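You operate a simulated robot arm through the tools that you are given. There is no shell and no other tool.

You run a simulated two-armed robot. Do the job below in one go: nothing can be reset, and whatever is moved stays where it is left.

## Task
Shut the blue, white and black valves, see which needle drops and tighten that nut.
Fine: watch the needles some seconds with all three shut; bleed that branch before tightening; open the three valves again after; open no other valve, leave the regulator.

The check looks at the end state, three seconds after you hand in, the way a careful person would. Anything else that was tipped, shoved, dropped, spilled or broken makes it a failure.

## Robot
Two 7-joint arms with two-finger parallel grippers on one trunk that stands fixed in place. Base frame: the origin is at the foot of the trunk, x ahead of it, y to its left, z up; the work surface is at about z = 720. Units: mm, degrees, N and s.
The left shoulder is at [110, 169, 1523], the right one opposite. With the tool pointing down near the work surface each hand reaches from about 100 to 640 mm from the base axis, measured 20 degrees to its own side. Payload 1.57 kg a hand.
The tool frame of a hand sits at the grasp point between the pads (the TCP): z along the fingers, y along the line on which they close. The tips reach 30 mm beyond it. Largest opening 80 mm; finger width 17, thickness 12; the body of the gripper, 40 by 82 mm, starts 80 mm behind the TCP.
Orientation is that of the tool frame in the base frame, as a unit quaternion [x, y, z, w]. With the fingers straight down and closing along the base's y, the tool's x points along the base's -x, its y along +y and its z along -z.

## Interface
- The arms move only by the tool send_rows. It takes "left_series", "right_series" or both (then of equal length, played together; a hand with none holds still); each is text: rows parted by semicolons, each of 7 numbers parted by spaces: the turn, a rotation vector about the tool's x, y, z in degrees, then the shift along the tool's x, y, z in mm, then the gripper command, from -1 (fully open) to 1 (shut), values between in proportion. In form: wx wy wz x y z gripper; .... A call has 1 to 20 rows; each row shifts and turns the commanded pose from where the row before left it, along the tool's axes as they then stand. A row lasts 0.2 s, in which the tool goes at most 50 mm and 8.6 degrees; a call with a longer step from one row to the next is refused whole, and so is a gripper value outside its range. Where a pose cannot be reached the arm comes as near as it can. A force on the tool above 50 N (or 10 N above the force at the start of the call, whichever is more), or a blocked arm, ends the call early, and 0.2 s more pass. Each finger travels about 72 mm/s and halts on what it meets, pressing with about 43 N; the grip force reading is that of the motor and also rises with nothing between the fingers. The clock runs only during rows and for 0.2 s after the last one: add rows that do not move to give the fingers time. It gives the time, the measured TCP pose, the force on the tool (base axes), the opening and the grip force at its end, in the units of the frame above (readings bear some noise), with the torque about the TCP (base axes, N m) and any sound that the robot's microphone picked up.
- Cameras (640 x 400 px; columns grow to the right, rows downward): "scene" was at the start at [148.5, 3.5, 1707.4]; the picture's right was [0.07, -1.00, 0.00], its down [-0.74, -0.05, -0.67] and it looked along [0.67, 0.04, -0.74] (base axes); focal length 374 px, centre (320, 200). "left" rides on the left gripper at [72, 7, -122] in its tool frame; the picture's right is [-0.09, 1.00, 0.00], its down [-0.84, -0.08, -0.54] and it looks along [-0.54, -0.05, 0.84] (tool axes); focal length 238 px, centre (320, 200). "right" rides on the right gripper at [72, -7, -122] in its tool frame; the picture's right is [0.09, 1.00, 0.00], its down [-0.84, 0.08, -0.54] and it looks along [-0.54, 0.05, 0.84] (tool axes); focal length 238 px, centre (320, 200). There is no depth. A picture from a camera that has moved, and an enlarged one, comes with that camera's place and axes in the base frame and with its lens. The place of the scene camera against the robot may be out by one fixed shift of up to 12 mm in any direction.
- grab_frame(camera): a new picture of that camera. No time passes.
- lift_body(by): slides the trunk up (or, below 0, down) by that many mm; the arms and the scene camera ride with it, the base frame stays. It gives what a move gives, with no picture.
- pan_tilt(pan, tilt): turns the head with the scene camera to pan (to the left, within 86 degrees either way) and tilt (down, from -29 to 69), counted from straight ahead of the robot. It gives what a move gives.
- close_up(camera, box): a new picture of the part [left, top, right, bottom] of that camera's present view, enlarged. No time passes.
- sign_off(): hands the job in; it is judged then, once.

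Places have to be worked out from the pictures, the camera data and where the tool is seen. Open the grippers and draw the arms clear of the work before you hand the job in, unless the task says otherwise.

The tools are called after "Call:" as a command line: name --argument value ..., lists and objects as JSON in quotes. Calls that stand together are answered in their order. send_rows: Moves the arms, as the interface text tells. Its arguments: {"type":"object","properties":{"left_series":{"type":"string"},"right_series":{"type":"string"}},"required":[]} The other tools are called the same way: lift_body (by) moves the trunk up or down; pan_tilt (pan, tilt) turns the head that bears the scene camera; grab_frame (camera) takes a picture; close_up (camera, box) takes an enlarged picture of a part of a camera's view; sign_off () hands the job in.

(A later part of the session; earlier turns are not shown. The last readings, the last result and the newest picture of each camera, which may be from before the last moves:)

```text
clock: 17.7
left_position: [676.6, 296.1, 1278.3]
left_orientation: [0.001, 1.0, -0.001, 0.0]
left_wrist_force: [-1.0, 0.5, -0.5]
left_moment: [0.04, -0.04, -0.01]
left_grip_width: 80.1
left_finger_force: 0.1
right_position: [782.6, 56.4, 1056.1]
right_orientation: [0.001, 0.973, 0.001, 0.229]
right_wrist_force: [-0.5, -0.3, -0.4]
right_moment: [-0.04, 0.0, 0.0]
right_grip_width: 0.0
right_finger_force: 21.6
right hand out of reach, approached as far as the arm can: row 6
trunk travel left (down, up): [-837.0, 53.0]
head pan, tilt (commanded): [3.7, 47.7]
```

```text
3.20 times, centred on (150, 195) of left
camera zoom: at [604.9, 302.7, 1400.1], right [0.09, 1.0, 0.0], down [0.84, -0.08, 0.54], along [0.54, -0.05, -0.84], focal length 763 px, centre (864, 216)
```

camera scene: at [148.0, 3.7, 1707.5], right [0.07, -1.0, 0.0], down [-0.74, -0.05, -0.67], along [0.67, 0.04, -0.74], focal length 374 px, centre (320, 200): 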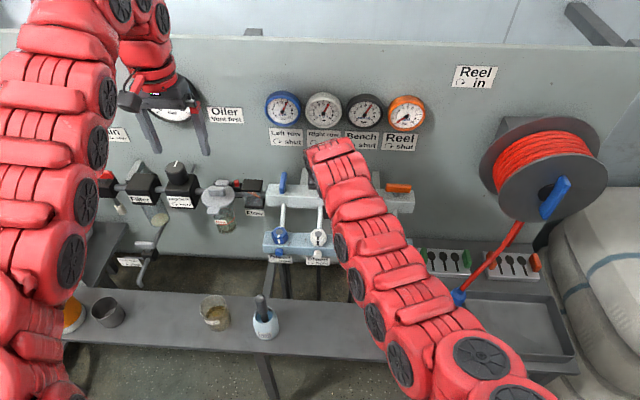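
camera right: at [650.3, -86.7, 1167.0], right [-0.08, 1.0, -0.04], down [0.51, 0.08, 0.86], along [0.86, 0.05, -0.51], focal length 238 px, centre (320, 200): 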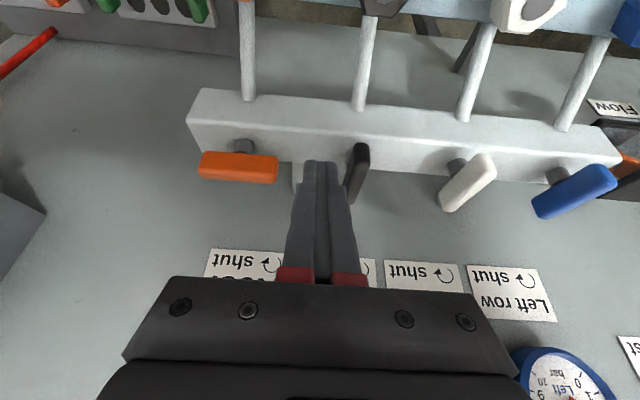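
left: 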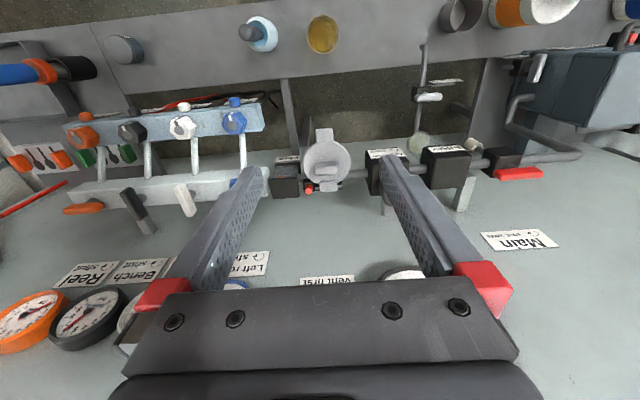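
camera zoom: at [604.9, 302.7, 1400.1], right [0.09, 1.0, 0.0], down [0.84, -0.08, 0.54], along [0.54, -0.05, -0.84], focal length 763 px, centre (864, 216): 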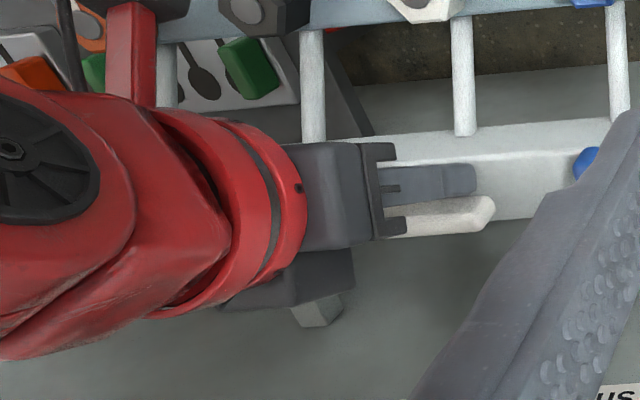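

White looks crosswise but the last bit was limited by reach with no contact force. I back the right hand away to compare its angle with black and orange.

Call:
send_rows --right_series "0 0 0 8.95 0 -4.46 1; 0 0 0 8.95 0 -4.46 1; 0 0 0 -13.4 0 -26.9 1; 0 0 0 -13.4 0 -26.9 1; 0 0 0 0 0 0 1"

Call:
close_up --camera "right" --box '[100, 60, 420, 260]'

Call:
close_up --camera "left" --box '[50, 140, 250, 250]'

Call:
close_up --camera "scene" --box '[255, 80, 435, 200]'

```text
clock: 18.9
left_position: [675.7, 296.2, 1279.7]
left_orientation: [0.0, 1.0, 0.0, 0.0]
left_wrist_force: [-0.3, -0.1, -0.5]
left_moment: [-0.02, -0.02, -0.03]
left_grip_width: 80.0
left_finger_force: 0.0
right_position: [763.0, 57.5, 1116.5]
right_orientation: [0.001, 0.974, 0.0, 0.229]
right_wrist_force: [0.9, -0.1, -0.2]
right_moment: [0.01, -0.02, -0.02]
right_grip_width: 0.1
right_finger_force: 21.4
trunk travel left (down, up): [-837.0, 53.0]
head pan, tilt (commanded): [3.7, 47.7]
```

```text
2.00 times, centred on (260, 160) of right
camera zoom: at [643.9, 50.9, 1193.7], right [-0.08, 1.0, -0.04], down [0.51, 0.08, 0.86], along [0.86, 0.05, -0.51], focal length 477 px, centre (440, 280)
```

zoom: 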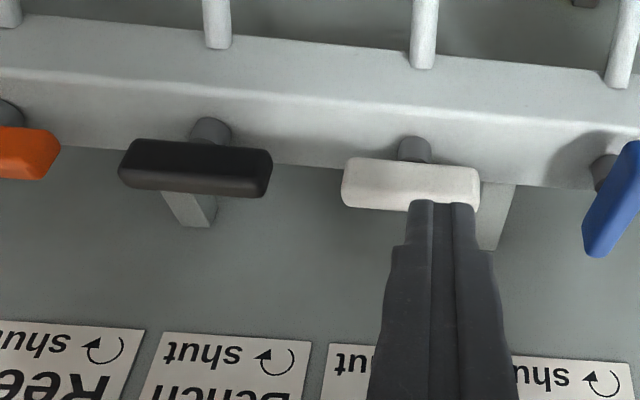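

```text
3.20 times, centred on (150, 195) of left
camera zoom: at [605.2, 302.7, 1400.0], right [0.09, 1.0, 0.0], down [0.84, -0.08, 0.54], along [0.54, -0.05, -0.84], focal length 763 px, centre (864, 216)
```

zoom: 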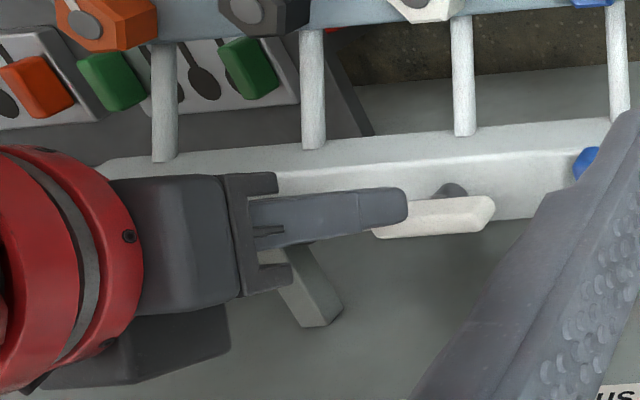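

```text
3.33 times, centred on (345, 140) of scene
camera zoom: at [148.6, 3.6, 1707.4], right [0.07, -1.0, 0.0], down [-0.74, -0.05, -0.67], along [0.67, 0.04, -0.74], focal length 1246 px, centre (237, 400)
```

zoom: 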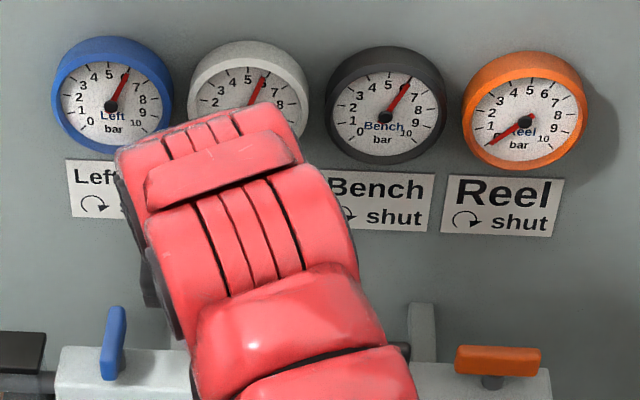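

White is parallel to black to within a couple of degrees. I withdraw the right hand and ready the left hand (tilt 26.5°, closed) for the blue lever and a check push on white.

Call:
send_rows --right_series "0 0 0 5.4 -36 -25 1; 0 0 0 5.4 -36 -25 1; 0 0 0 5.4 -36 -25 1; 0 0 0 5.4 -36 -25 1; 0 0 0 5.4 -36 -25 1; 0 0 0 0 0 0 1" --left_series "0 -6.6 0 0 0 0 1; 0 -6.6 0 0 0 0 1; 0 -6.6 0 0 0 0 1; 0 -6.6 0 0 0 0 1; 0 0 0 0 0 0 1; 0 0 0 0 0 0 1"

Call:
grab_frame --camera "left"

Call:
grab_frame --camera "scene"

```text
clock: 20.3
left_position: [701.2, 300.6, 1292.2]
left_orientation: [0.001, 0.973, -0.001, 0.229]
left_wrist_force: [-0.9, 0.3, 0.0]
left_moment: [-0.01, 0.04, -0.01]
left_grip_width: 0.0
left_finger_force: 21.6
left hand out of reach, approached as far as the arm can: row 3, 4
right_position: [684.0, -122.9, 1217.1]
right_orientation: [0.0, 0.973, 0.0, 0.229]
right_wrist_force: [0.3, 0.4, -1.1]
right_moment: [-0.02, -0.02, 0.0]
right_grip_width: 0.0
right_finger_force: 21.3
trunk travel left (down, up): [-837.0, 53.0]
head pan, tilt (commanded): [3.7, 47.7]
```

```text
taken
camera left: at [583.0, 307.0, 1368.9], right [0.08, 1.0, 0.04], down [0.51, -0.08, 0.86], along [0.86, -0.05, -0.51], focal length 238 px, centre (320, 200)
```

left: 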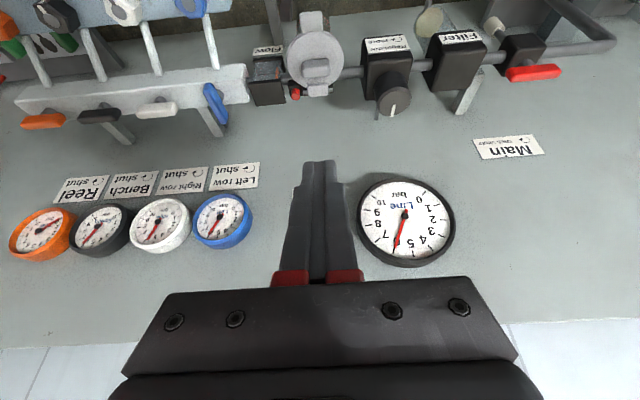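

```text
taken
camera scene: at [148.9, 4.7, 1707.4], right [0.07, -1.0, 0.0], down [-0.74, -0.05, -0.67], along [0.67, 0.04, -0.74], focal length 374 px, centre (320, 200)
```

scene: 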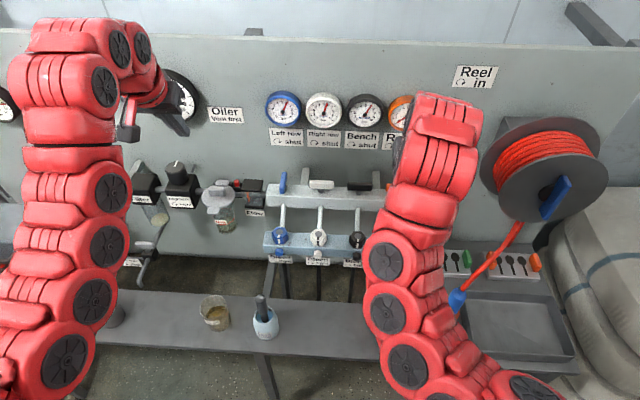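

Call:
close_up --camera "scene" --box '[255, 80, 435, 200]'

Call:
close_up --camera "left" --box '[0, 160, 260, 280]'

Call:
close_up --camera "left" --box '[10, 60, 270, 200]'

```text
3.33 times, centred on (345, 140) of scene
camera zoom: at [148.9, 4.7, 1707.4], right [0.07, -1.0, 0.0], down [-0.74, -0.05, -0.67], along [0.67, 0.04, -0.74], focal length 1246 px, centre (237, 400)
```

zoom: 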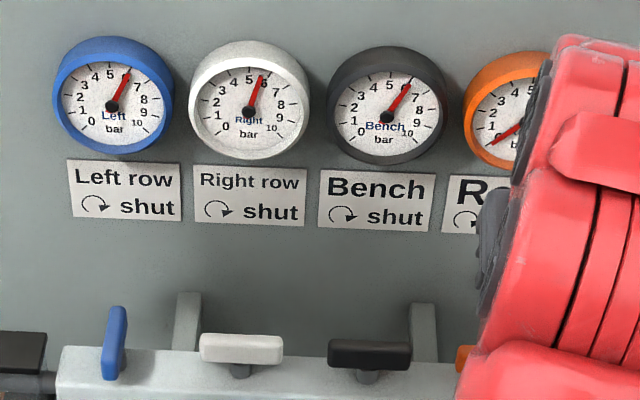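

```text
2.46 times, centred on (130, 220) of left
camera zoom: at [583.0, 307.0, 1368.9], right [0.08, 1.0, 0.04], down [0.51, -0.08, 0.86], along [0.86, -0.05, -0.51], focal length 587 px, centre (788, 151)
```

zoom: 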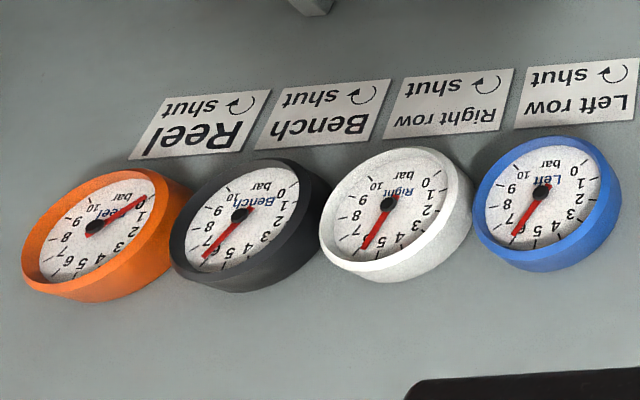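

```text
2.46 times, centred on (140, 130) of left
camera zoom: at [583.0, 307.0, 1368.9], right [0.08, 1.0, 0.04], down [0.51, -0.08, 0.86], along [0.86, -0.05, -0.51], focal length 587 px, centre (763, 372)
```

zoom: 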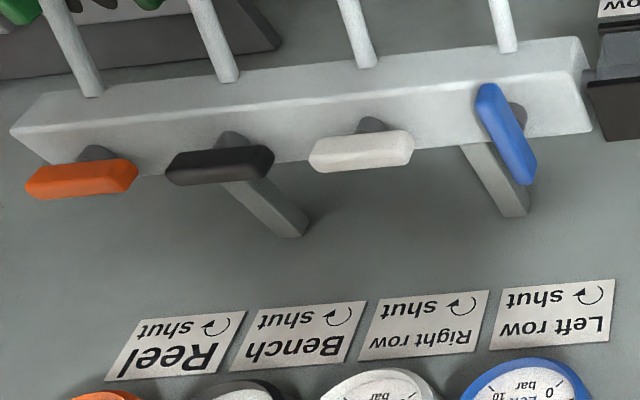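

White's needle has already begun to sag (≈6.2→5.8) while black holds; blue is still to be shut. I bring the left hand to (760, 112, 1120), beside and above the blue lever.

Call:
send_rows --left_series "0 0 0 4 -31.5 30 1; 0 0 0 4 -31.5 30 1; 0 0 0 4 -31.5 30 1; 0 0 0 4 -31.5 30 1; 0 0 0 4 -31.5 30 1; 0 0 0 4 -31.5 30 1; 0 0 0 0 0 0 1"

Call:
grab_frame --camera "left"

Call:
close_up --camera "left" --box '[180, 80, 460, 250]'

```text
clock: 21.9
left_position: [757.3, 110.8, 1120.8]
left_orientation: [0.0, 0.974, 0.0, 0.228]
left_wrist_force: [0.2, 0.6, 0.1]
left_moment: [0.01, -0.02, -0.02]
left_grip_width: 0.0
left_finger_force: 21.2
right_position: [682.2, -124.1, 1217.2]
right_orientation: [0.001, 0.973, 0.001, 0.229]
right_wrist_force: [0.1, 0.6, 0.8]
right_moment: [0.01, 0.03, -0.01]
right_grip_width: 0.0
right_finger_force: 21.4
trunk travel left (down, up): [-837.0, 53.0]
head pan, tilt (commanded): [3.7, 47.7]
```

```text
taken
camera left: at [640.2, 117.4, 1197.1], right [0.08, 1.0, 0.04], down [0.51, -0.08, 0.86], along [0.86, -0.05, -0.51], focal length 238 px, centre (320, 200)
```

left: 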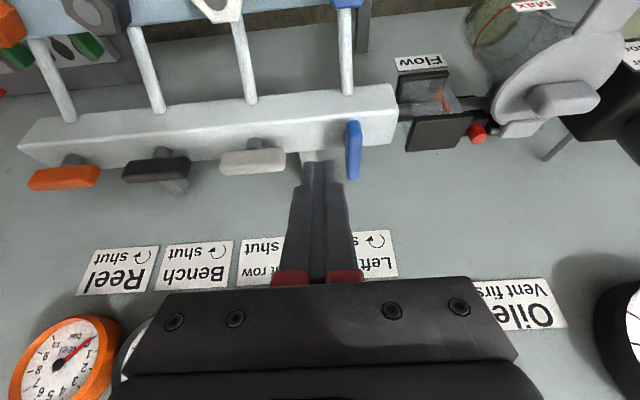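

```text
2.29 times, centred on (320, 165) of left
camera zoom: at [640.2, 117.4, 1197.1], right [0.08, 1.0, 0.04], down [0.51, -0.08, 0.86], along [0.86, -0.05, -0.51], focal length 545 px, centre (320, 280)
```

zoom: 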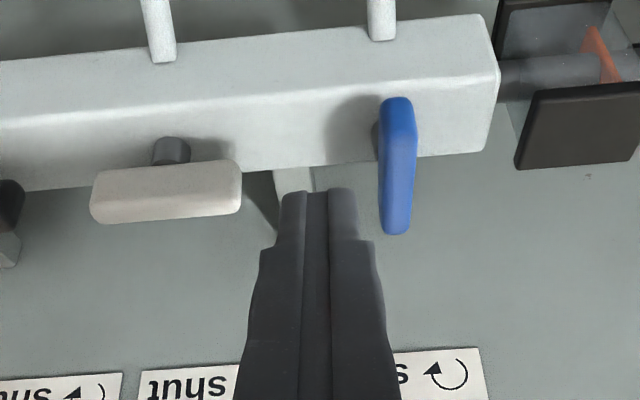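

Blue lever axis is at y≈142.6 with near end at x≈788. I descend with the left hand to (775, 118, 1056) and push it through the arc.

Call:
send_rows --left_series "0 0 0 4.4 2.4 22 1; 0 0 0 4.4 2.4 22 1; 0 0 0 4.4 2.4 22 1; 0 0 0 0 6 0 1; 0 0 0 0 6 0 1; 0 0 0 0 5 0 1; 0 0 0 -1.8 6 0.9 1; 0 0 0 0 0 0 1"

Call:
close_up --camera "left" --box '[180, 80, 460, 250]'

```text
clock: 23.7
left_position: [779.7, 141.0, 1055.9]
left_orientation: [0.0, 0.974, 0.0, 0.227]
left_wrist_force: [-1.8, -0.9, -3.7]
left_moment: [-0.02, 0.06, -0.03]
left_grip_width: 0.0
left_finger_force: 21.8
right_position: [682.6, -124.5, 1215.9]
right_orientation: [0.001, 0.973, 0.0, 0.229]
right_wrist_force: [-0.5, 0.6, -0.5]
right_moment: [0.0, 0.03, 0.0]
right_grip_width: 0.0
right_finger_force: 21.8
trunk travel left (down, up): [-837.0, 53.0]
head pan, tilt (commanded): [3.7, 47.7]
```

```text
2.29 times, centred on (320, 165) of left
camera zoom: at [660.8, 147.5, 1132.3], right [0.08, 1.0, 0.04], down [0.51, -0.08, 0.86], along [0.86, -0.05, -0.51], focal length 545 px, centre (320, 280)
```

zoom: 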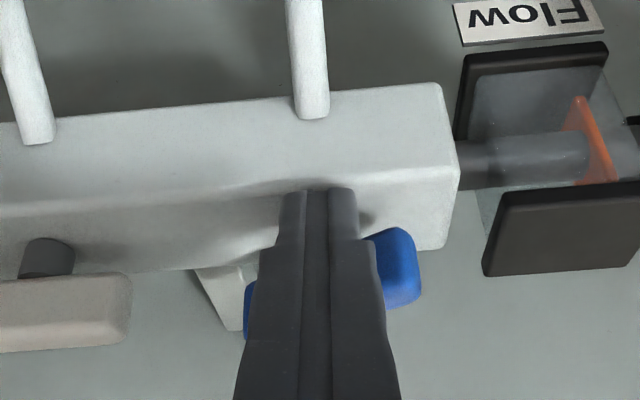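

Blue is past two-thirds of its turn. I complete the arc with a gentle press in +x.

Call:
send_rows --left_series "0 0 0 -3.6 7 1.8 1; 0 0 0 -3.6 6 1.8 1; 0 0 0 -2.7 0 1.3 1; 0 0 0 0 0 0 1"

Call:
close_up --camera "left" --box '[180, 80, 460, 250]'

Call:
close_up --camera "scene" --box '[255, 80, 435, 200]'

```text
clock: 24.7
left_position: [785.3, 152.0, 1055.7]
left_orientation: [0.001, 0.974, 0.0, 0.226]
left_wrist_force: [-29.9, -3.8, -11.2]
left_moment: [-0.19, 0.81, -0.23]
left_grip_width: 0.2
left_finger_force: 20.7
right_position: [679.5, -124.9, 1218.6]
right_orientation: [0.001, 0.973, 0.001, 0.231]
right_wrist_force: [-0.3, 0.6, 0.8]
right_moment: [-0.01, 0.01, 0.02]
right_grip_width: 0.1
right_finger_force: 20.9
trunk travel left (down, up): [-837.0, 53.0]
head pan, tilt (commanded): [3.7, 47.7]
```

```text
2.29 times, centred on (320, 165) of left
camera zoom: at [667.1, 159.2, 1132.5], right [0.08, 1.0, 0.04], down [0.51, -0.08, 0.85], along [0.85, -0.05, -0.52], focal length 545 px, centre (320, 280)
```

zoom: 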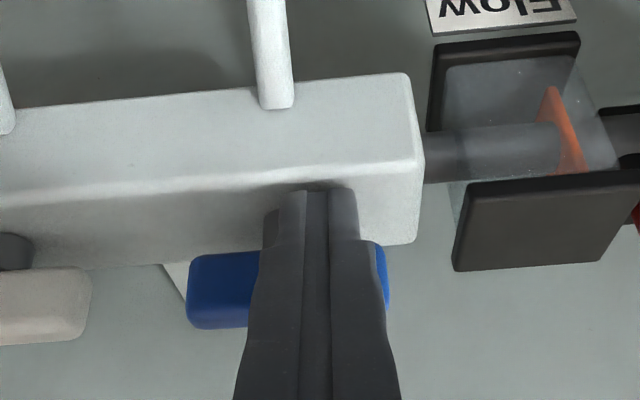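

```text
3.33 times, centred on (345, 140) of scene
camera zoom: at [143.5, 3.0, 1707.7], right [0.07, -1.0, 0.0], down [-0.74, -0.05, -0.67], along [0.67, 0.04, -0.74], focal length 1246 px, centre (237, 400)
```

zoom: 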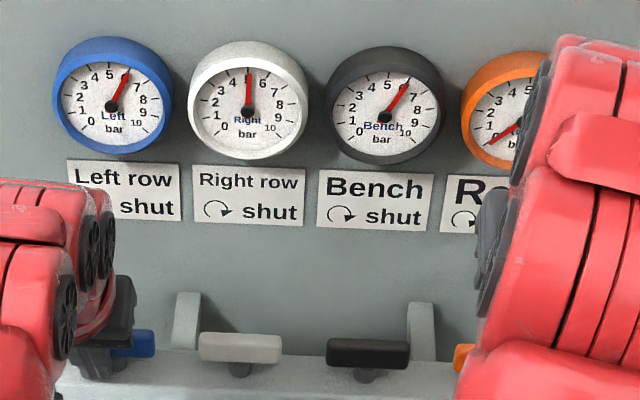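

Blue is on its stop; the white (Right row) needle has fallen to about 5.0 while Left row and Bench hold. I back the left hand off and watch all three needles for several seconds.

Call:
send_rows --left_series "0 0 0 8.95 0 -4.46 1; 0 0 0 8.95 0 -4.46 1; 0 0 0 -13.4 0 -26.9 1; 0 0 0 -13.4 0 -26.9 1; 0 0 0 10 20 -20 1; 0 0 0 10 20 -20 1; 0 0 0 0 0 0 1; 0 0 0 0 0 0 1; 0 0 0 0 0 0 1; 0 0 0 0 0 0 1"

Call:
close_up --camera "scene" --box '[255, 80, 435, 200]'

Call:
send_rows --left_series "0 0 0 0 0 0 1; 0 0 0 0 0 0 1; 0 0 0 0 0 0 1; 0 0 0 0 0 0 1; 0 0 0 0 0 0 1; 0 0 0 0 0 0 1; 0 0 0 0 0 0 1; 0 0 0 0 0 0 1; 0 0 0 0 0 0 1; 0 0 0 0 0 0 1; 0 0 0 0 0 0 1; 0 0 0 0 0 0 1; 0 0 0 0 0 0 1; 0 0 0 0 0 0 1; 0 0 0 0 0 0 1; 0 0 0 0 0 0 1; 0 0 0 0 0 0 1; 0 0 0 0 0 0 1; 0 0 0 0 0 0 1; 0 0 0 0 0 0 1"

Call:
close_up --camera "scene" --box '[255, 80, 435, 200]'

Call:
grab_frame --camera "left"

Call:
grab_frame --camera "scene"

```text
clock: 26.9
left_position: [735.9, 193.6, 1142.4]
left_orientation: [-0.001, 0.974, 0.0, 0.228]
left_wrist_force: [-0.1, -1.1, 0.5]
left_moment: [0.01, 0.02, 0.04]
left_grip_width: 0.0
left_finger_force: 21.1
right_position: [683.6, -124.0, 1216.9]
right_orientation: [0.0, 0.974, 0.001, 0.228]
right_wrist_force: [0.0, -0.4, 1.0]
right_moment: [0.04, -0.01, -0.01]
right_grip_width: 0.1
right_finger_force: 21.7
trunk travel left (down, up): [-837.0, 53.0]
head pan, tilt (commanded): [3.7, 47.7]
```

```text
3.33 times, centred on (345, 140) of scene
camera zoom: at [148.6, 3.2, 1707.4], right [0.07, -1.0, 0.0], down [-0.74, -0.05, -0.67], along [0.67, 0.04, -0.74], focal length 1246 px, centre (237, 400)
```

zoom: 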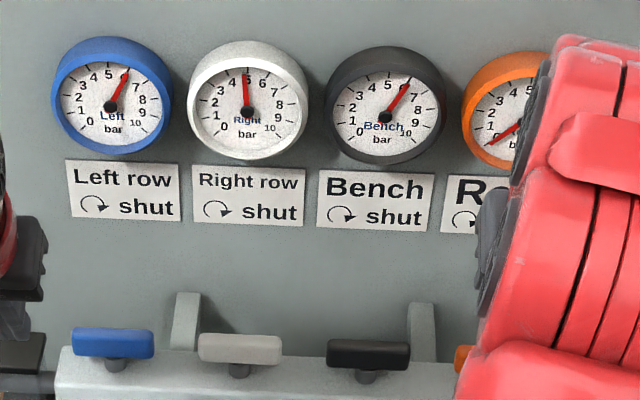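

```text
clock: 31.1
left_position: [734.7, 192.9, 1143.4]
left_orientation: [0.001, 0.974, 0.0, 0.228]
left_wrist_force: [-0.4, 0.1, -0.5]
left_moment: [-0.03, -0.01, 0.02]
left_grip_width: 0.0
left_finger_force: 20.8
right_position: [682.5, -124.1, 1216.9]
right_orientation: [0.001, 0.973, 0.0, 0.229]
right_wrist_force: [1.3, 0.7, 0.4]
right_moment: [-0.02, 0.02, -0.03]
right_grip_width: 0.0
right_finger_force: 21.8
trunk travel left (down, up): [-837.0, 53.0]
head pan, tilt (commanded): [3.7, 47.7]
```

```text
3.33 times, centred on (345, 140) of scene
camera zoom: at [148.4, 3.5, 1707.4], right [0.07, -1.0, 0.0], down [-0.74, -0.05, -0.67], along [0.67, 0.04, -0.74], focal length 1246 px, centre (237, 400)
```

zoom: 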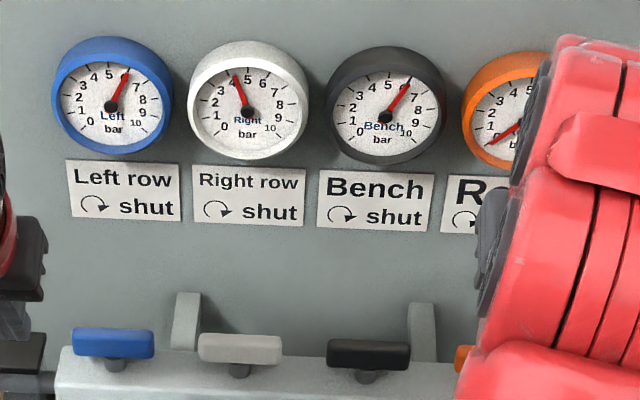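

```text
taken
camera left: at [617.9, 200.3, 1220.0], right [0.08, 1.0, 0.04], down [0.51, -0.08, 0.86], along [0.86, -0.05, -0.51], focal length 238 px, centre (320, 200)
```

left: 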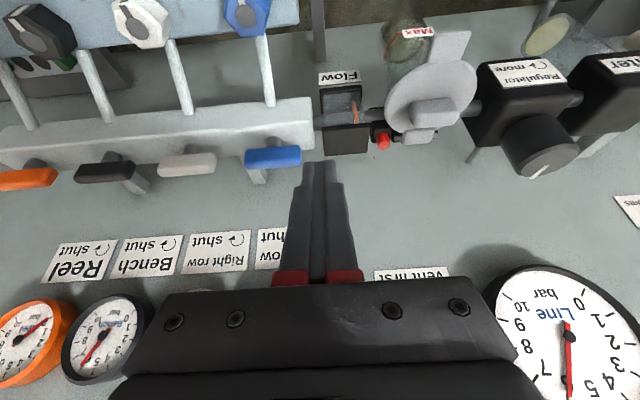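

```text
taken
camera scene: at [148.4, 3.5, 1707.4], right [0.07, -1.0, 0.0], down [-0.74, -0.05, -0.67], along [0.67, 0.04, -0.74], focal length 374 px, centre (320, 200)
```

scene: 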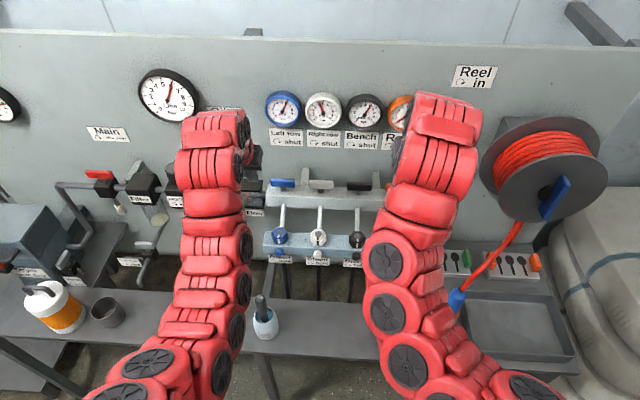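

Left row and Bench hold at ≈6.2 while Right row (white) falls to ≈4.2, so the white nut leaks. I bring the right hand's camera in front of the white nut and its bleed knob to measure them.

Call:
send_rows --right_series "0 0 0 22.3 25 24.6 1; 0 0 0 22.3 25 24.6 1; 0 0 0 22.3 25 24.6 1; 0 0 0 22.3 25 24.6 1; 0 0 0 22.3 25 24.6 1; 0 0 0 22.3 25 24.6 1; 0 0 0 22.3 25 24.6 1; 0 0 0 0 0 0 1"

Call:
grab_frame --camera "right"

Call:
grab_frame --camera "scene"

```text
clock: 32.9
left_position: [735.4, 192.6, 1143.2]
left_orientation: [0.0, 0.974, 0.0, 0.228]
left_wrist_force: [0.0, 0.8, -0.3]
left_moment: [0.0, -0.05, 0.02]
left_grip_width: 0.0
left_finger_force: 21.4
right_position: [619.0, 49.9, 991.7]
right_orientation: [0.0, 0.973, 0.001, 0.23]
right_wrist_force: [0.0, 0.4, -0.6]
right_moment: [0.0, 0.02, 0.0]
right_grip_width: 0.0
right_finger_force: 21.6
trunk travel left (down, up): [-837.0, 53.0]
head pan, tilt (commanded): [3.7, 47.7]
```

```text
taken
camera right: at [500.5, 43.1, 1068.0], right [-0.08, 1.0, -0.04], down [0.51, 0.07, 0.86], along [0.86, 0.05, -0.51], focal length 238 px, centre (320, 200)
```

right: 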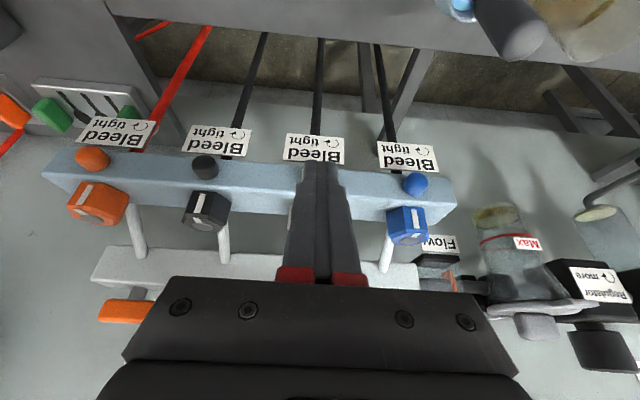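

```text
taken
camera scene: at [148.4, 3.1, 1707.5], right [0.07, -1.0, 0.0], down [-0.74, -0.05, -0.67], along [0.67, 0.04, -0.74], focal length 374 px, centre (320, 200)
```

scene: 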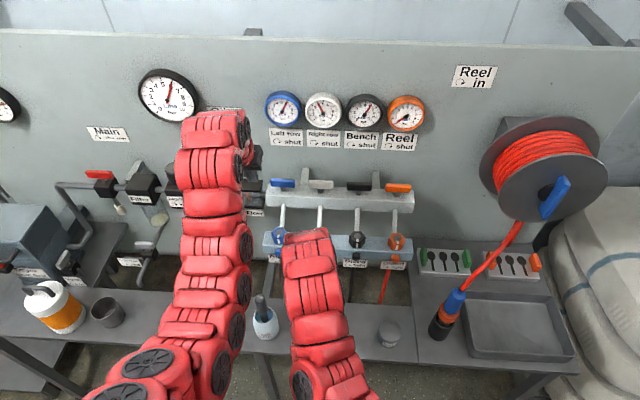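

The closed fingers hide the white nut and knob; I open the gripper to see between them.

Call:
send_rows --right_series "0 0 0 0 0 0 -1; 0 0 0 0 0 0 -1; 0 0 0 0 0 0 -1; 0 0 0 0 0 0 -1"

Call:
close_up --camera "right" --box '[160, 100, 480, 300]'

Call:
close_up --camera "right" --box '[260, 120, 400, 220]'

```text
clock: 33.9
left_position: [734.7, 192.1, 1143.2]
left_orientation: [0.0, 0.974, 0.0, 0.227]
left_wrist_force: [-0.7, -0.4, 0.1]
left_moment: [-0.02, 0.0, 0.03]
left_grip_width: 0.0
left_finger_force: 21.5
right_position: [618.6, 49.1, 991.7]
right_orientation: [0.001, 0.973, 0.0, 0.23]
right_wrist_force: [0.5, -0.7, 0.2]
right_moment: [-0.02, 0.0, 0.01]
right_grip_width: 80.0
right_finger_force: 0.0
trunk travel left (down, up): [-837.0, 53.0]
head pan, tilt (commanded): [3.7, 47.7]
```

```text
2.00 times, centred on (320, 200) of right
camera zoom: at [500.5, 43.2, 1068.1], right [-0.08, 1.0, -0.04], down [0.51, 0.08, 0.86], along [0.86, 0.05, -0.51], focal length 477 px, centre (320, 200)
```

zoom: 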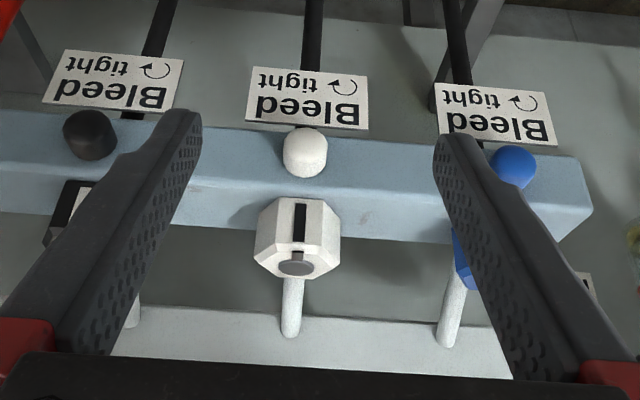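

```text
4.00 times, centred on (330, 170) of right
camera zoom: at [500.5, 43.2, 1068.1], right [-0.08, 1.0, -0.04], down [0.51, 0.08, 0.86], along [0.86, 0.05, -0.51], focal length 953 px, centre (280, 320)
```

zoom: 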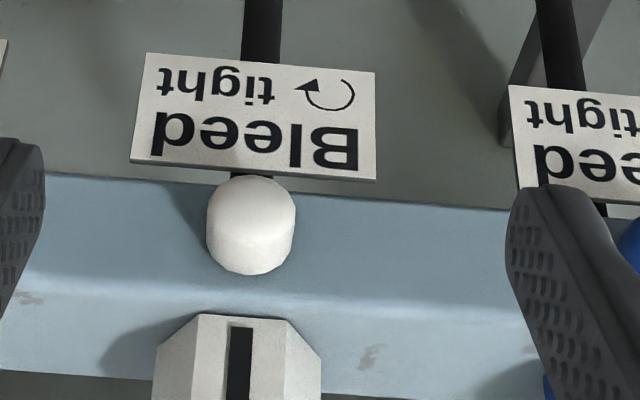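

From two views: rail front face x≈679 (z 926–953), white bleed knob ≈20 mm dia, end face ≈(667, 44.5, 941), label just below. I turn the right hand to horizontal (pointing +x) here in free space.

Call:
send_rows --right_series "0 -7.9 0 0 0 0 -1; 0 -7.9 0 0 0 0 -1; 0 -7.9 0 0 0 0 -1; 0 -7.9 0 0 0 0 -1; 0 -7.9 0 0 0 0 -1; 0 -7.9 0 0 0 0 -1; 0 -7.9 0 0 0 0 -1; 0 -7.9 0 0 0 0 -1; 0 0 0 0 0 0 -1"

Call:
grab_frame --camera "right"

Call:
grab_frame --camera "scene"

```text
clock: 35.9
left_position: [736.3, 193.4, 1143.1]
left_orientation: [0.0, 0.974, 0.0, 0.229]
left_wrist_force: [-1.5, 0.4, 0.1]
left_moment: [-0.01, -0.02, -0.01]
left_grip_width: 0.0
left_finger_force: 21.6
right_position: [621.4, 53.2, 992.4]
right_orientation: [0.0, 0.708, 0.0, 0.706]
right_wrist_force: [-0.7, 0.6, -0.5]
right_moment: [0.01, -0.03, 0.0]
right_grip_width: 80.2
right_finger_force: 0.0
trunk travel left (down, up): [-837.0, 53.0]
head pan, tilt (commanded): [3.7, 47.7]
```

```text
taken
camera right: at [497.7, 45.8, 920.9], right [0.0, 1.0, -0.09], down [-0.54, 0.08, 0.84], along [0.84, 0.05, 0.54], focal length 238 px, centre (320, 200)
```

right: 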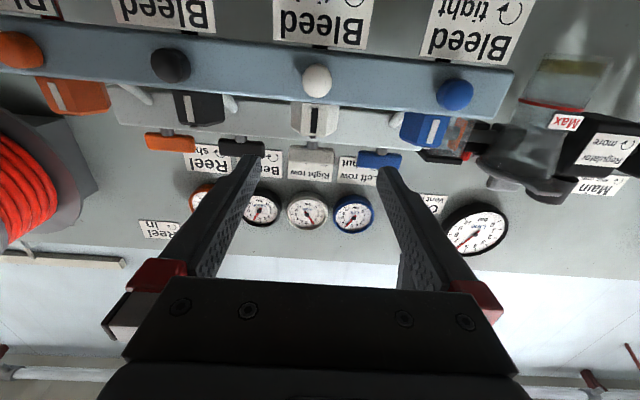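

```text
taken
camera scene: at [148.1, 3.6, 1707.5], right [0.07, -1.0, 0.0], down [-0.74, -0.05, -0.67], along [0.67, 0.04, -0.74], focal length 374 px, centre (320, 200)
```

scene: 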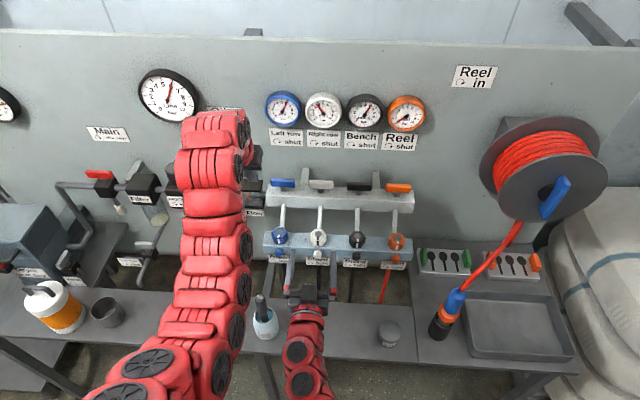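

The hand is horizontal. I zoom in on the knob and label from this low viewpoint.

Call:
close_up --camera "right" --box '[250, 0, 410, 110]'

Call:
close_up --camera "right" --box '[180, 170, 400, 250]'

Call:
close_up --camera "scene" --box '[260, 220, 380, 310]'

```text
3.64 times, centred on (330, 55) of right
camera zoom: at [497.7, 45.8, 920.9], right [0.0, 1.0, -0.09], down [-0.54, 0.08, 0.84], along [0.84, 0.05, 0.54], focal length 867 px, centre (284, 727)
```

zoom: 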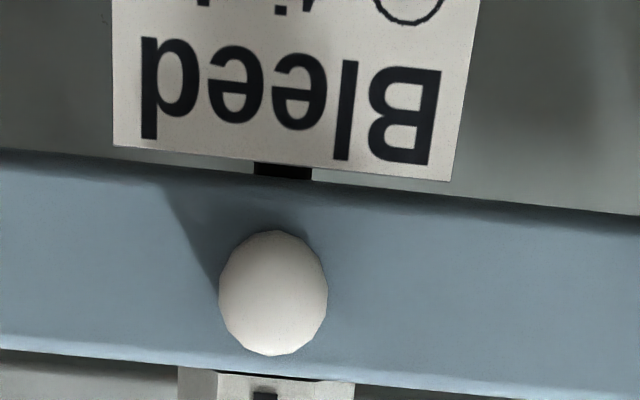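

```text
2.91 times, centred on (290, 210) of right
camera zoom: at [497.7, 45.8, 920.9], right [0.0, 1.0, -0.09], down [-0.54, 0.08, 0.84], along [0.84, 0.05, 0.54], focal length 693 px, centre (407, 171)
```

zoom: 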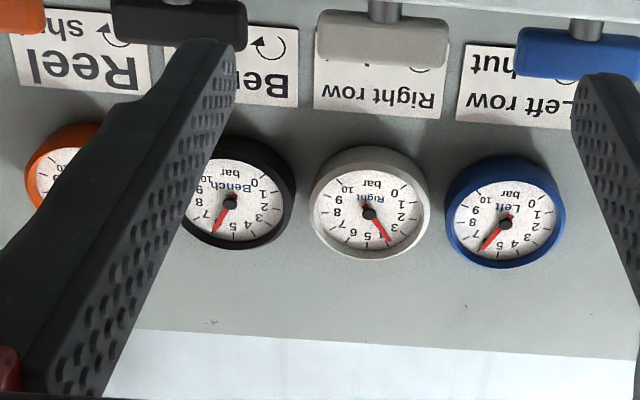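

```text
4.44 times, centred on (320, 265) of scene
camera zoom: at [148.1, 3.6, 1707.5], right [0.07, -1.0, 0.0], down [-0.74, -0.05, -0.67], along [0.67, 0.04, -0.74], focal length 1662 px, centre (320, -89)
```

zoom: 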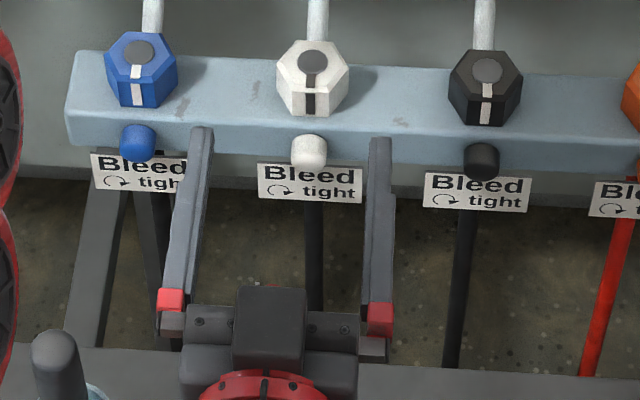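

Knob centre is at (667 end face, 45.4, 939), label top z≈921 at x≈679, so tips at x≤675.5 clear it. I lower to z=939 with 40 mm opening, staying short of the knob, then check.

Call:
send_rows --right_series "0 0 0 18 -2.6 0 0; 0 0 0 18 -2.6 0 0; 0 0 0 17.4 -2.6 0 0; 0 0 0 0 0 0 0"

Call:
grab_frame --camera "right"

Call:
close_up --camera "scene" --box '[260, 220, 380, 310]'

```text
clock: 36.9
left_position: [736.4, 194.0, 1143.8]
left_orientation: [-0.001, 0.974, 0.001, 0.228]
left_wrist_force: [0.4, -0.7, -0.6]
left_moment: [0.01, 0.02, 0.02]
left_grip_width: 0.1
left_finger_force: 21.1
right_position: [620.2, 41.2, 938.9]
right_orientation: [0.002, 0.709, 0.0, 0.705]
right_wrist_force: [-0.2, 1.2, 0.6]
right_moment: [-0.01, -0.02, 0.0]
right_grip_width: 40.0
right_finger_force: 0.1
trunk travel left (down, up): [-837.0, 53.0]
head pan, tilt (commanded): [3.7, 47.7]
```

```text
taken
camera right: at [497.5, 36.5, 867.5], right [0.0, 1.0, -0.09], down [-0.54, 0.08, 0.84], along [0.84, 0.05, 0.54], focal length 238 px, centre (320, 200)
```

right: 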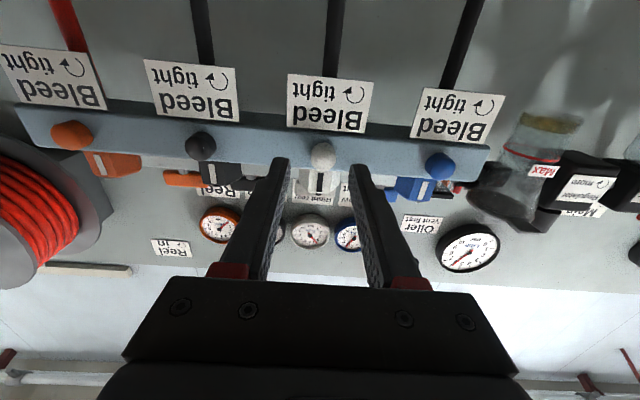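

```text
4.44 times, centred on (320, 265) of scene
camera zoom: at [148.3, 3.4, 1707.4], right [0.07, -1.0, 0.0], down [-0.74, -0.05, -0.67], along [0.67, 0.04, -0.74], focal length 1662 px, centre (320, -89)
```

zoom: 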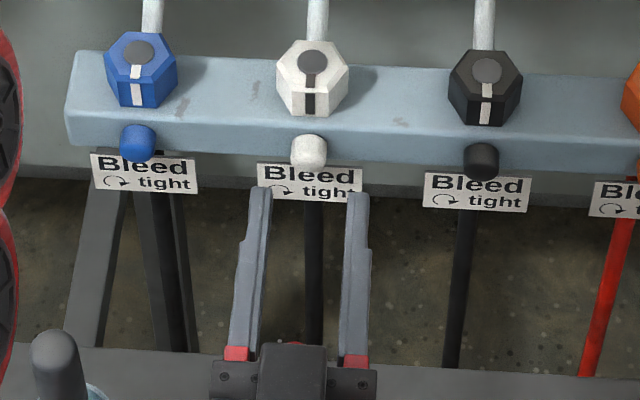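

Call:
close_up --camera "right" --box '[250, 100, 390, 190]'

```text
4.44 times, centred on (320, 145) of right
camera zoom: at [497.5, 36.5, 867.5], right [0.0, 1.0, -0.09], down [-0.54, 0.08, 0.84], along [0.84, 0.05, 0.54], focal length 1059 px, centre (320, 444)
```

zoom: 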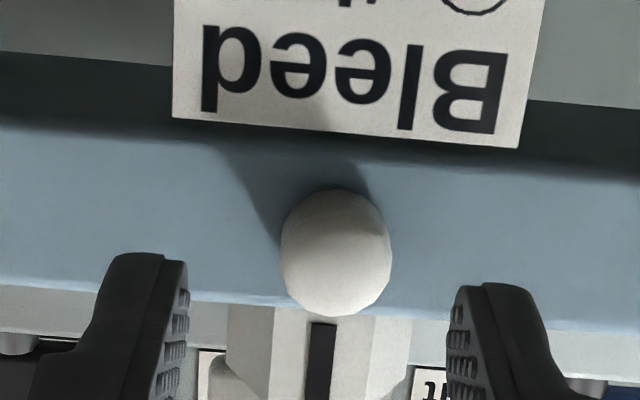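

Knob centre ≈(y 45.4, z 939.5); the hand is about 3 mm too far to −y. I correct, advance so the tips reach x≈675, and close on the knob.

Call:
send_rows --right_series "0 0 0 -0.5 3 0 0; 0 0 0 0 0 9 0; 0 0 0 0 0 9 0; 0 0 0 0 0 7 0; 0 0 0 0 0 0 0; 0 0 0 0 0 0 1; 0 0 0 0 0 0 1; 0 0 0 0 0 0 1"

Call:
close_up --camera "right" --box '[220, 80, 420, 210]'

Call:
close_up --camera "scene" --box '[260, 220, 380, 310]'

```text
clock: 38.7
left_position: [734.4, 193.1, 1143.2]
left_orientation: [0.0, 0.974, 0.0, 0.228]
left_wrist_force: [0.3, 0.4, -0.6]
left_moment: [0.0, -0.03, 0.02]
left_grip_width: 0.0
left_finger_force: 21.2
right_position: [645.2, 45.2, 939.5]
right_orientation: [0.002, 0.709, -0.001, 0.706]
right_wrist_force: [-0.3, -4.4, -0.6]
right_moment: [-0.01, 0.0, -0.12]
right_grip_width: 16.9
right_finger_force: 32.3
trunk travel left (down, up): [-837.0, 53.0]
head pan, tilt (commanded): [3.7, 47.7]
```

```text
3.08 times, centred on (320, 145) of right
camera zoom: at [522.5, 39.4, 867.3], right [0.0, 1.0, -0.09], down [-0.54, 0.08, 0.84], along [0.84, 0.05, 0.54], focal length 733 px, centre (320, 369)
```

zoom: 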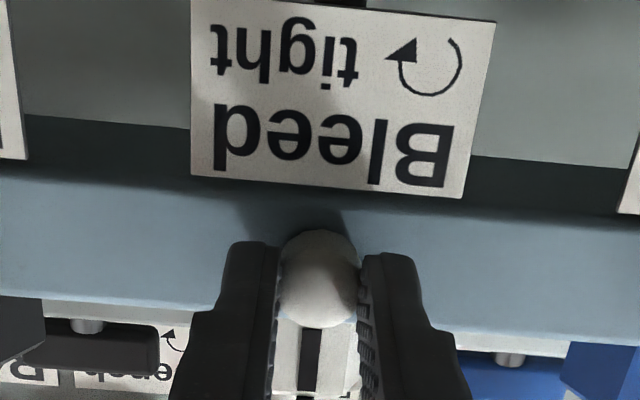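

```text
4.44 times, centred on (320, 265) of scene
camera zoom: at [148.4, 2.7, 1707.4], right [0.06, -1.0, 0.0], down [-0.74, -0.05, -0.67], along [0.67, 0.04, -0.74], focal length 1662 px, centre (320, -89)
```

zoom: 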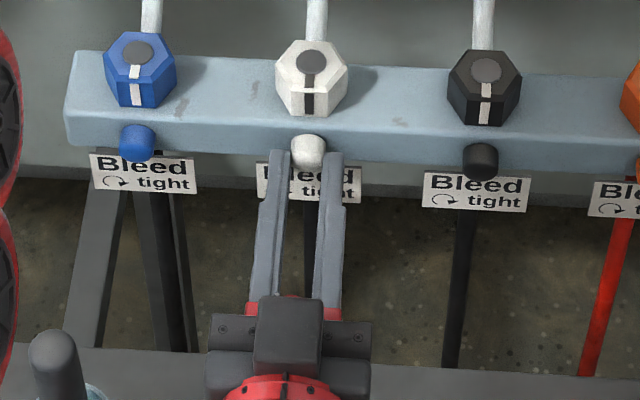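

The fingers hold the knob (16.9 mm). I turn it counter‑clockwise (seen from the front) by 40° to open the bleed and listen.

Call:
send_rows --right_series "0 0 -8 0 0 0 1; 0 0 -8 0 0 0 1; 0 0 -8 0 0 0 1; 0 0 -8 0 0 0 1; 0 0 -8 0 0 0 1; 0 0 0 0 0 0 1; 0 0 0 0 0 0 1"

Call:
close_up --camera "scene" --box '[255, 80, 435, 200]'

Call:
close_up --camera "scene" --box '[260, 220, 380, 310]'

```text
clock: 40.3
left_position: [735.0, 191.7, 1143.7]
left_orientation: [0.0, 0.973, 0.001, 0.229]
left_wrist_force: [-0.2, 0.4, 0.1]
left_moment: [-0.03, 0.0, -0.01]
left_grip_width: 0.1
left_finger_force: 21.1
right_position: [644.6, 44.4, 940.2]
right_orientation: [-0.242, 0.666, -0.241, 0.663]
right_wrist_force: [-0.7, -9.6, 4.5]
right_moment: [-0.05, -0.14, -0.28]
right_grip_width: 17.4
right_finger_force: 32.2
trunk travel left (down, up): [-837.0, 53.0]
head pan, tilt (commanded): [3.7, 47.7]
```

```text
3.33 times, centred on (345, 140) of scene
camera zoom: at [147.6, 1.5, 1707.6], right [0.07, -1.0, 0.0], down [-0.74, -0.05, -0.67], along [0.67, 0.04, -0.74], focal length 1246 px, centre (237, 400)
```

zoom: 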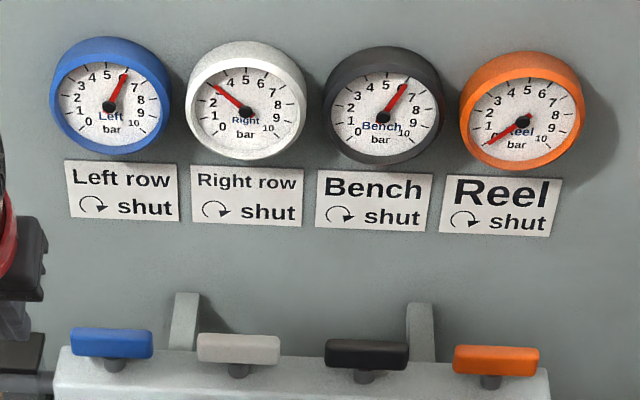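

```text
4.44 times, centred on (320, 265) of scene
camera zoom: at [147.6, 1.5, 1707.6], right [0.07, -1.0, 0.0], down [-0.74, -0.05, -0.67], along [0.67, 0.04, -0.74], focal length 1662 px, centre (320, -89)
```

zoom: 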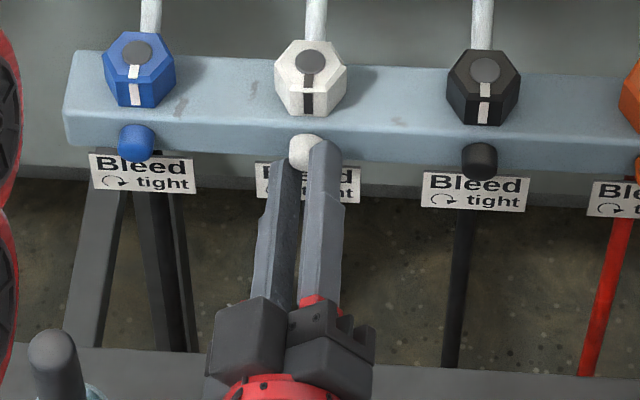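

Needle is at 2.8, not clearly faster yet and no hiss. I turn another 40° and hold a moment.

Call:
send_rows --right_series "0 0 -8 0 0 0 1; 0 0 -8 0 0 0 1; 0 0 -8 0 0 0 1; 0 0 -8 0 0 0 1; 0 0 -8 0 0 0 1; 0 0 0 0 0 0 1; 0 0 0 0 0 0 1; 0 0 0 0 0 0 1"

Call:
close_up --camera "scene" --box '[255, 80, 435, 200]'

Call:
close_up --camera "scene" --box '[260, 220, 380, 310]'

Call:
grab_frame --camera "right"

```text
clock: 42.1
left_position: [734.6, 193.2, 1143.8]
left_orientation: [0.0, 0.973, 0.0, 0.229]
left_wrist_force: [0.3, 0.1, 0.7]
left_moment: [-0.01, 0.04, 0.02]
left_grip_width: 0.2
left_finger_force: 21.3
right_position: [643.4, 46.7, 940.4]
right_orientation: [-0.455, 0.543, -0.454, 0.541]
right_wrist_force: [0.2, -1.9, 13.0]
right_moment: [-0.05, -0.41, 0.0]
right_grip_width: 17.7
right_finger_force: 32.6
trunk travel left (down, up): [-837.0, 53.0]
head pan, tilt (commanded): [3.7, 47.7]
```

```text
3.33 times, centred on (345, 140) of scene
camera zoom: at [146.3, 3.0, 1707.7], right [0.07, -1.0, 0.0], down [-0.74, -0.05, -0.67], along [0.67, 0.04, -0.74], focal length 1246 px, centre (237, 400)
```

zoom: 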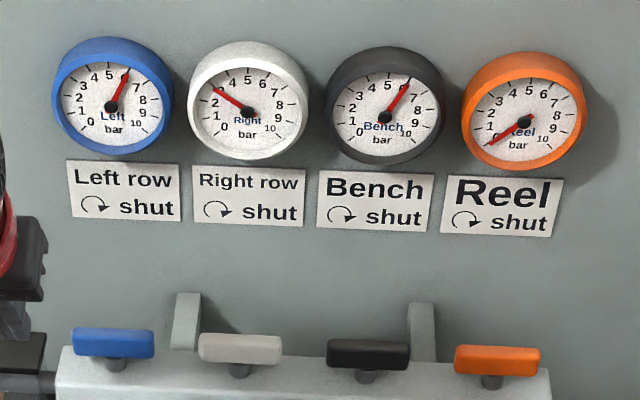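

```text
4.44 times, centred on (320, 265) of scene
camera zoom: at [146.3, 3.0, 1707.7], right [0.07, -1.0, 0.0], down [-0.74, -0.05, -0.67], along [0.67, 0.04, -0.74], focal length 1662 px, centre (320, -89)
```

zoom: 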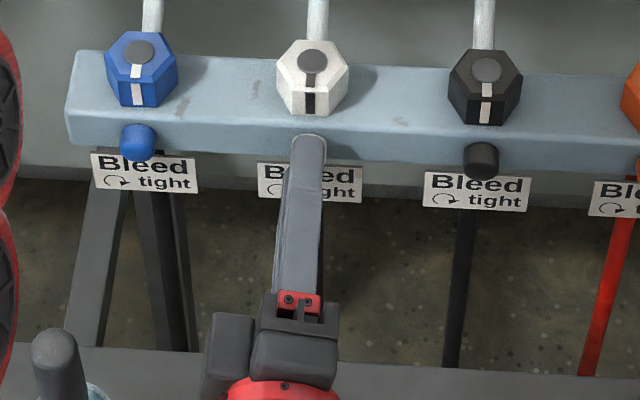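

```text
taken
camera right: at [521.4, -24.0, 934.6], right [0.0, 0.08, -1.0], down [-0.54, 0.84, 0.07], along [0.84, 0.54, 0.04], focal length 238 px, centre (320, 200)
```

right: 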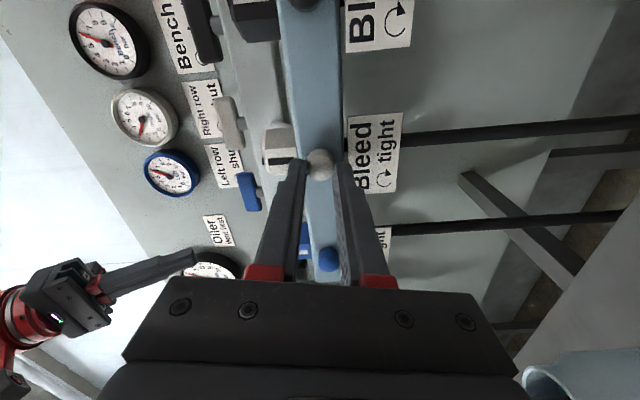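

Rate is unchanged (2.4 bar), so the bleed isn't open yet; an upward side load says I'm ~1 mm low. I correct and turn another 40°.

Call:
send_rows --right_series "0 0 0 0 -1 0 1; 0 0 -8 0 0 0 1; 0 0 -8 0 0 0 1; 0 0 -8 0 0 0 1; 0 0 -8 0 0 0 1; 0 0 -8 0 0 0 1; 0 0 0 0 0 0 1; 0 0 0 0 0 0 1"

Call:
close_up --camera "scene" --box '[255, 80, 435, 200]'

Call:
grab_frame --camera "right"

```text
clock: 43.9
left_position: [736.1, 194.2, 1143.3]
left_orientation: [0.0, 0.974, 0.0, 0.228]
left_wrist_force: [0.0, 0.6, 0.2]
left_moment: [0.0, -0.06, -0.04]
left_grip_width: 0.0
left_finger_force: 21.5
right_position: [646.4, 47.6, 939.0]
right_orientation: [0.615, -0.355, 0.61, -0.352]
right_wrist_force: [-1.4, 1.5, -5.4]
right_moment: [-0.02, 0.19, 0.08]
right_grip_width: 17.3
right_finger_force: 32.1
trunk travel left (down, up): [-837.0, 53.0]
head pan, tilt (commanded): [3.7, 47.7]
```

```text
3.33 times, centred on (345, 140) of scene
camera zoom: at [148.9, 3.7, 1707.3], right [0.07, -1.0, 0.0], down [-0.74, -0.05, -0.67], along [0.67, 0.04, -0.74], focal length 1246 px, centre (237, 400)
```

zoom: 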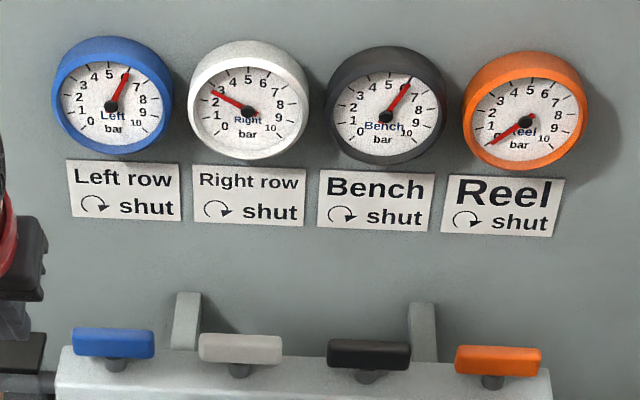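

```text
taken
camera right: at [522.8, -11.2, 981.4], right [-0.01, -0.58, -0.82], down [-0.55, 0.69, -0.48], along [0.84, 0.44, -0.32], focal length 238 px, centre (320, 200)
```

right: 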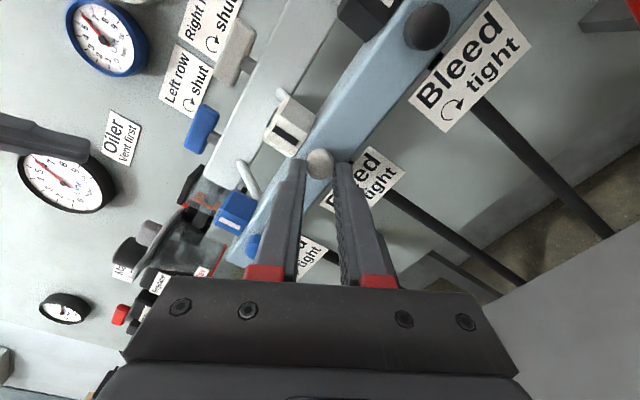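

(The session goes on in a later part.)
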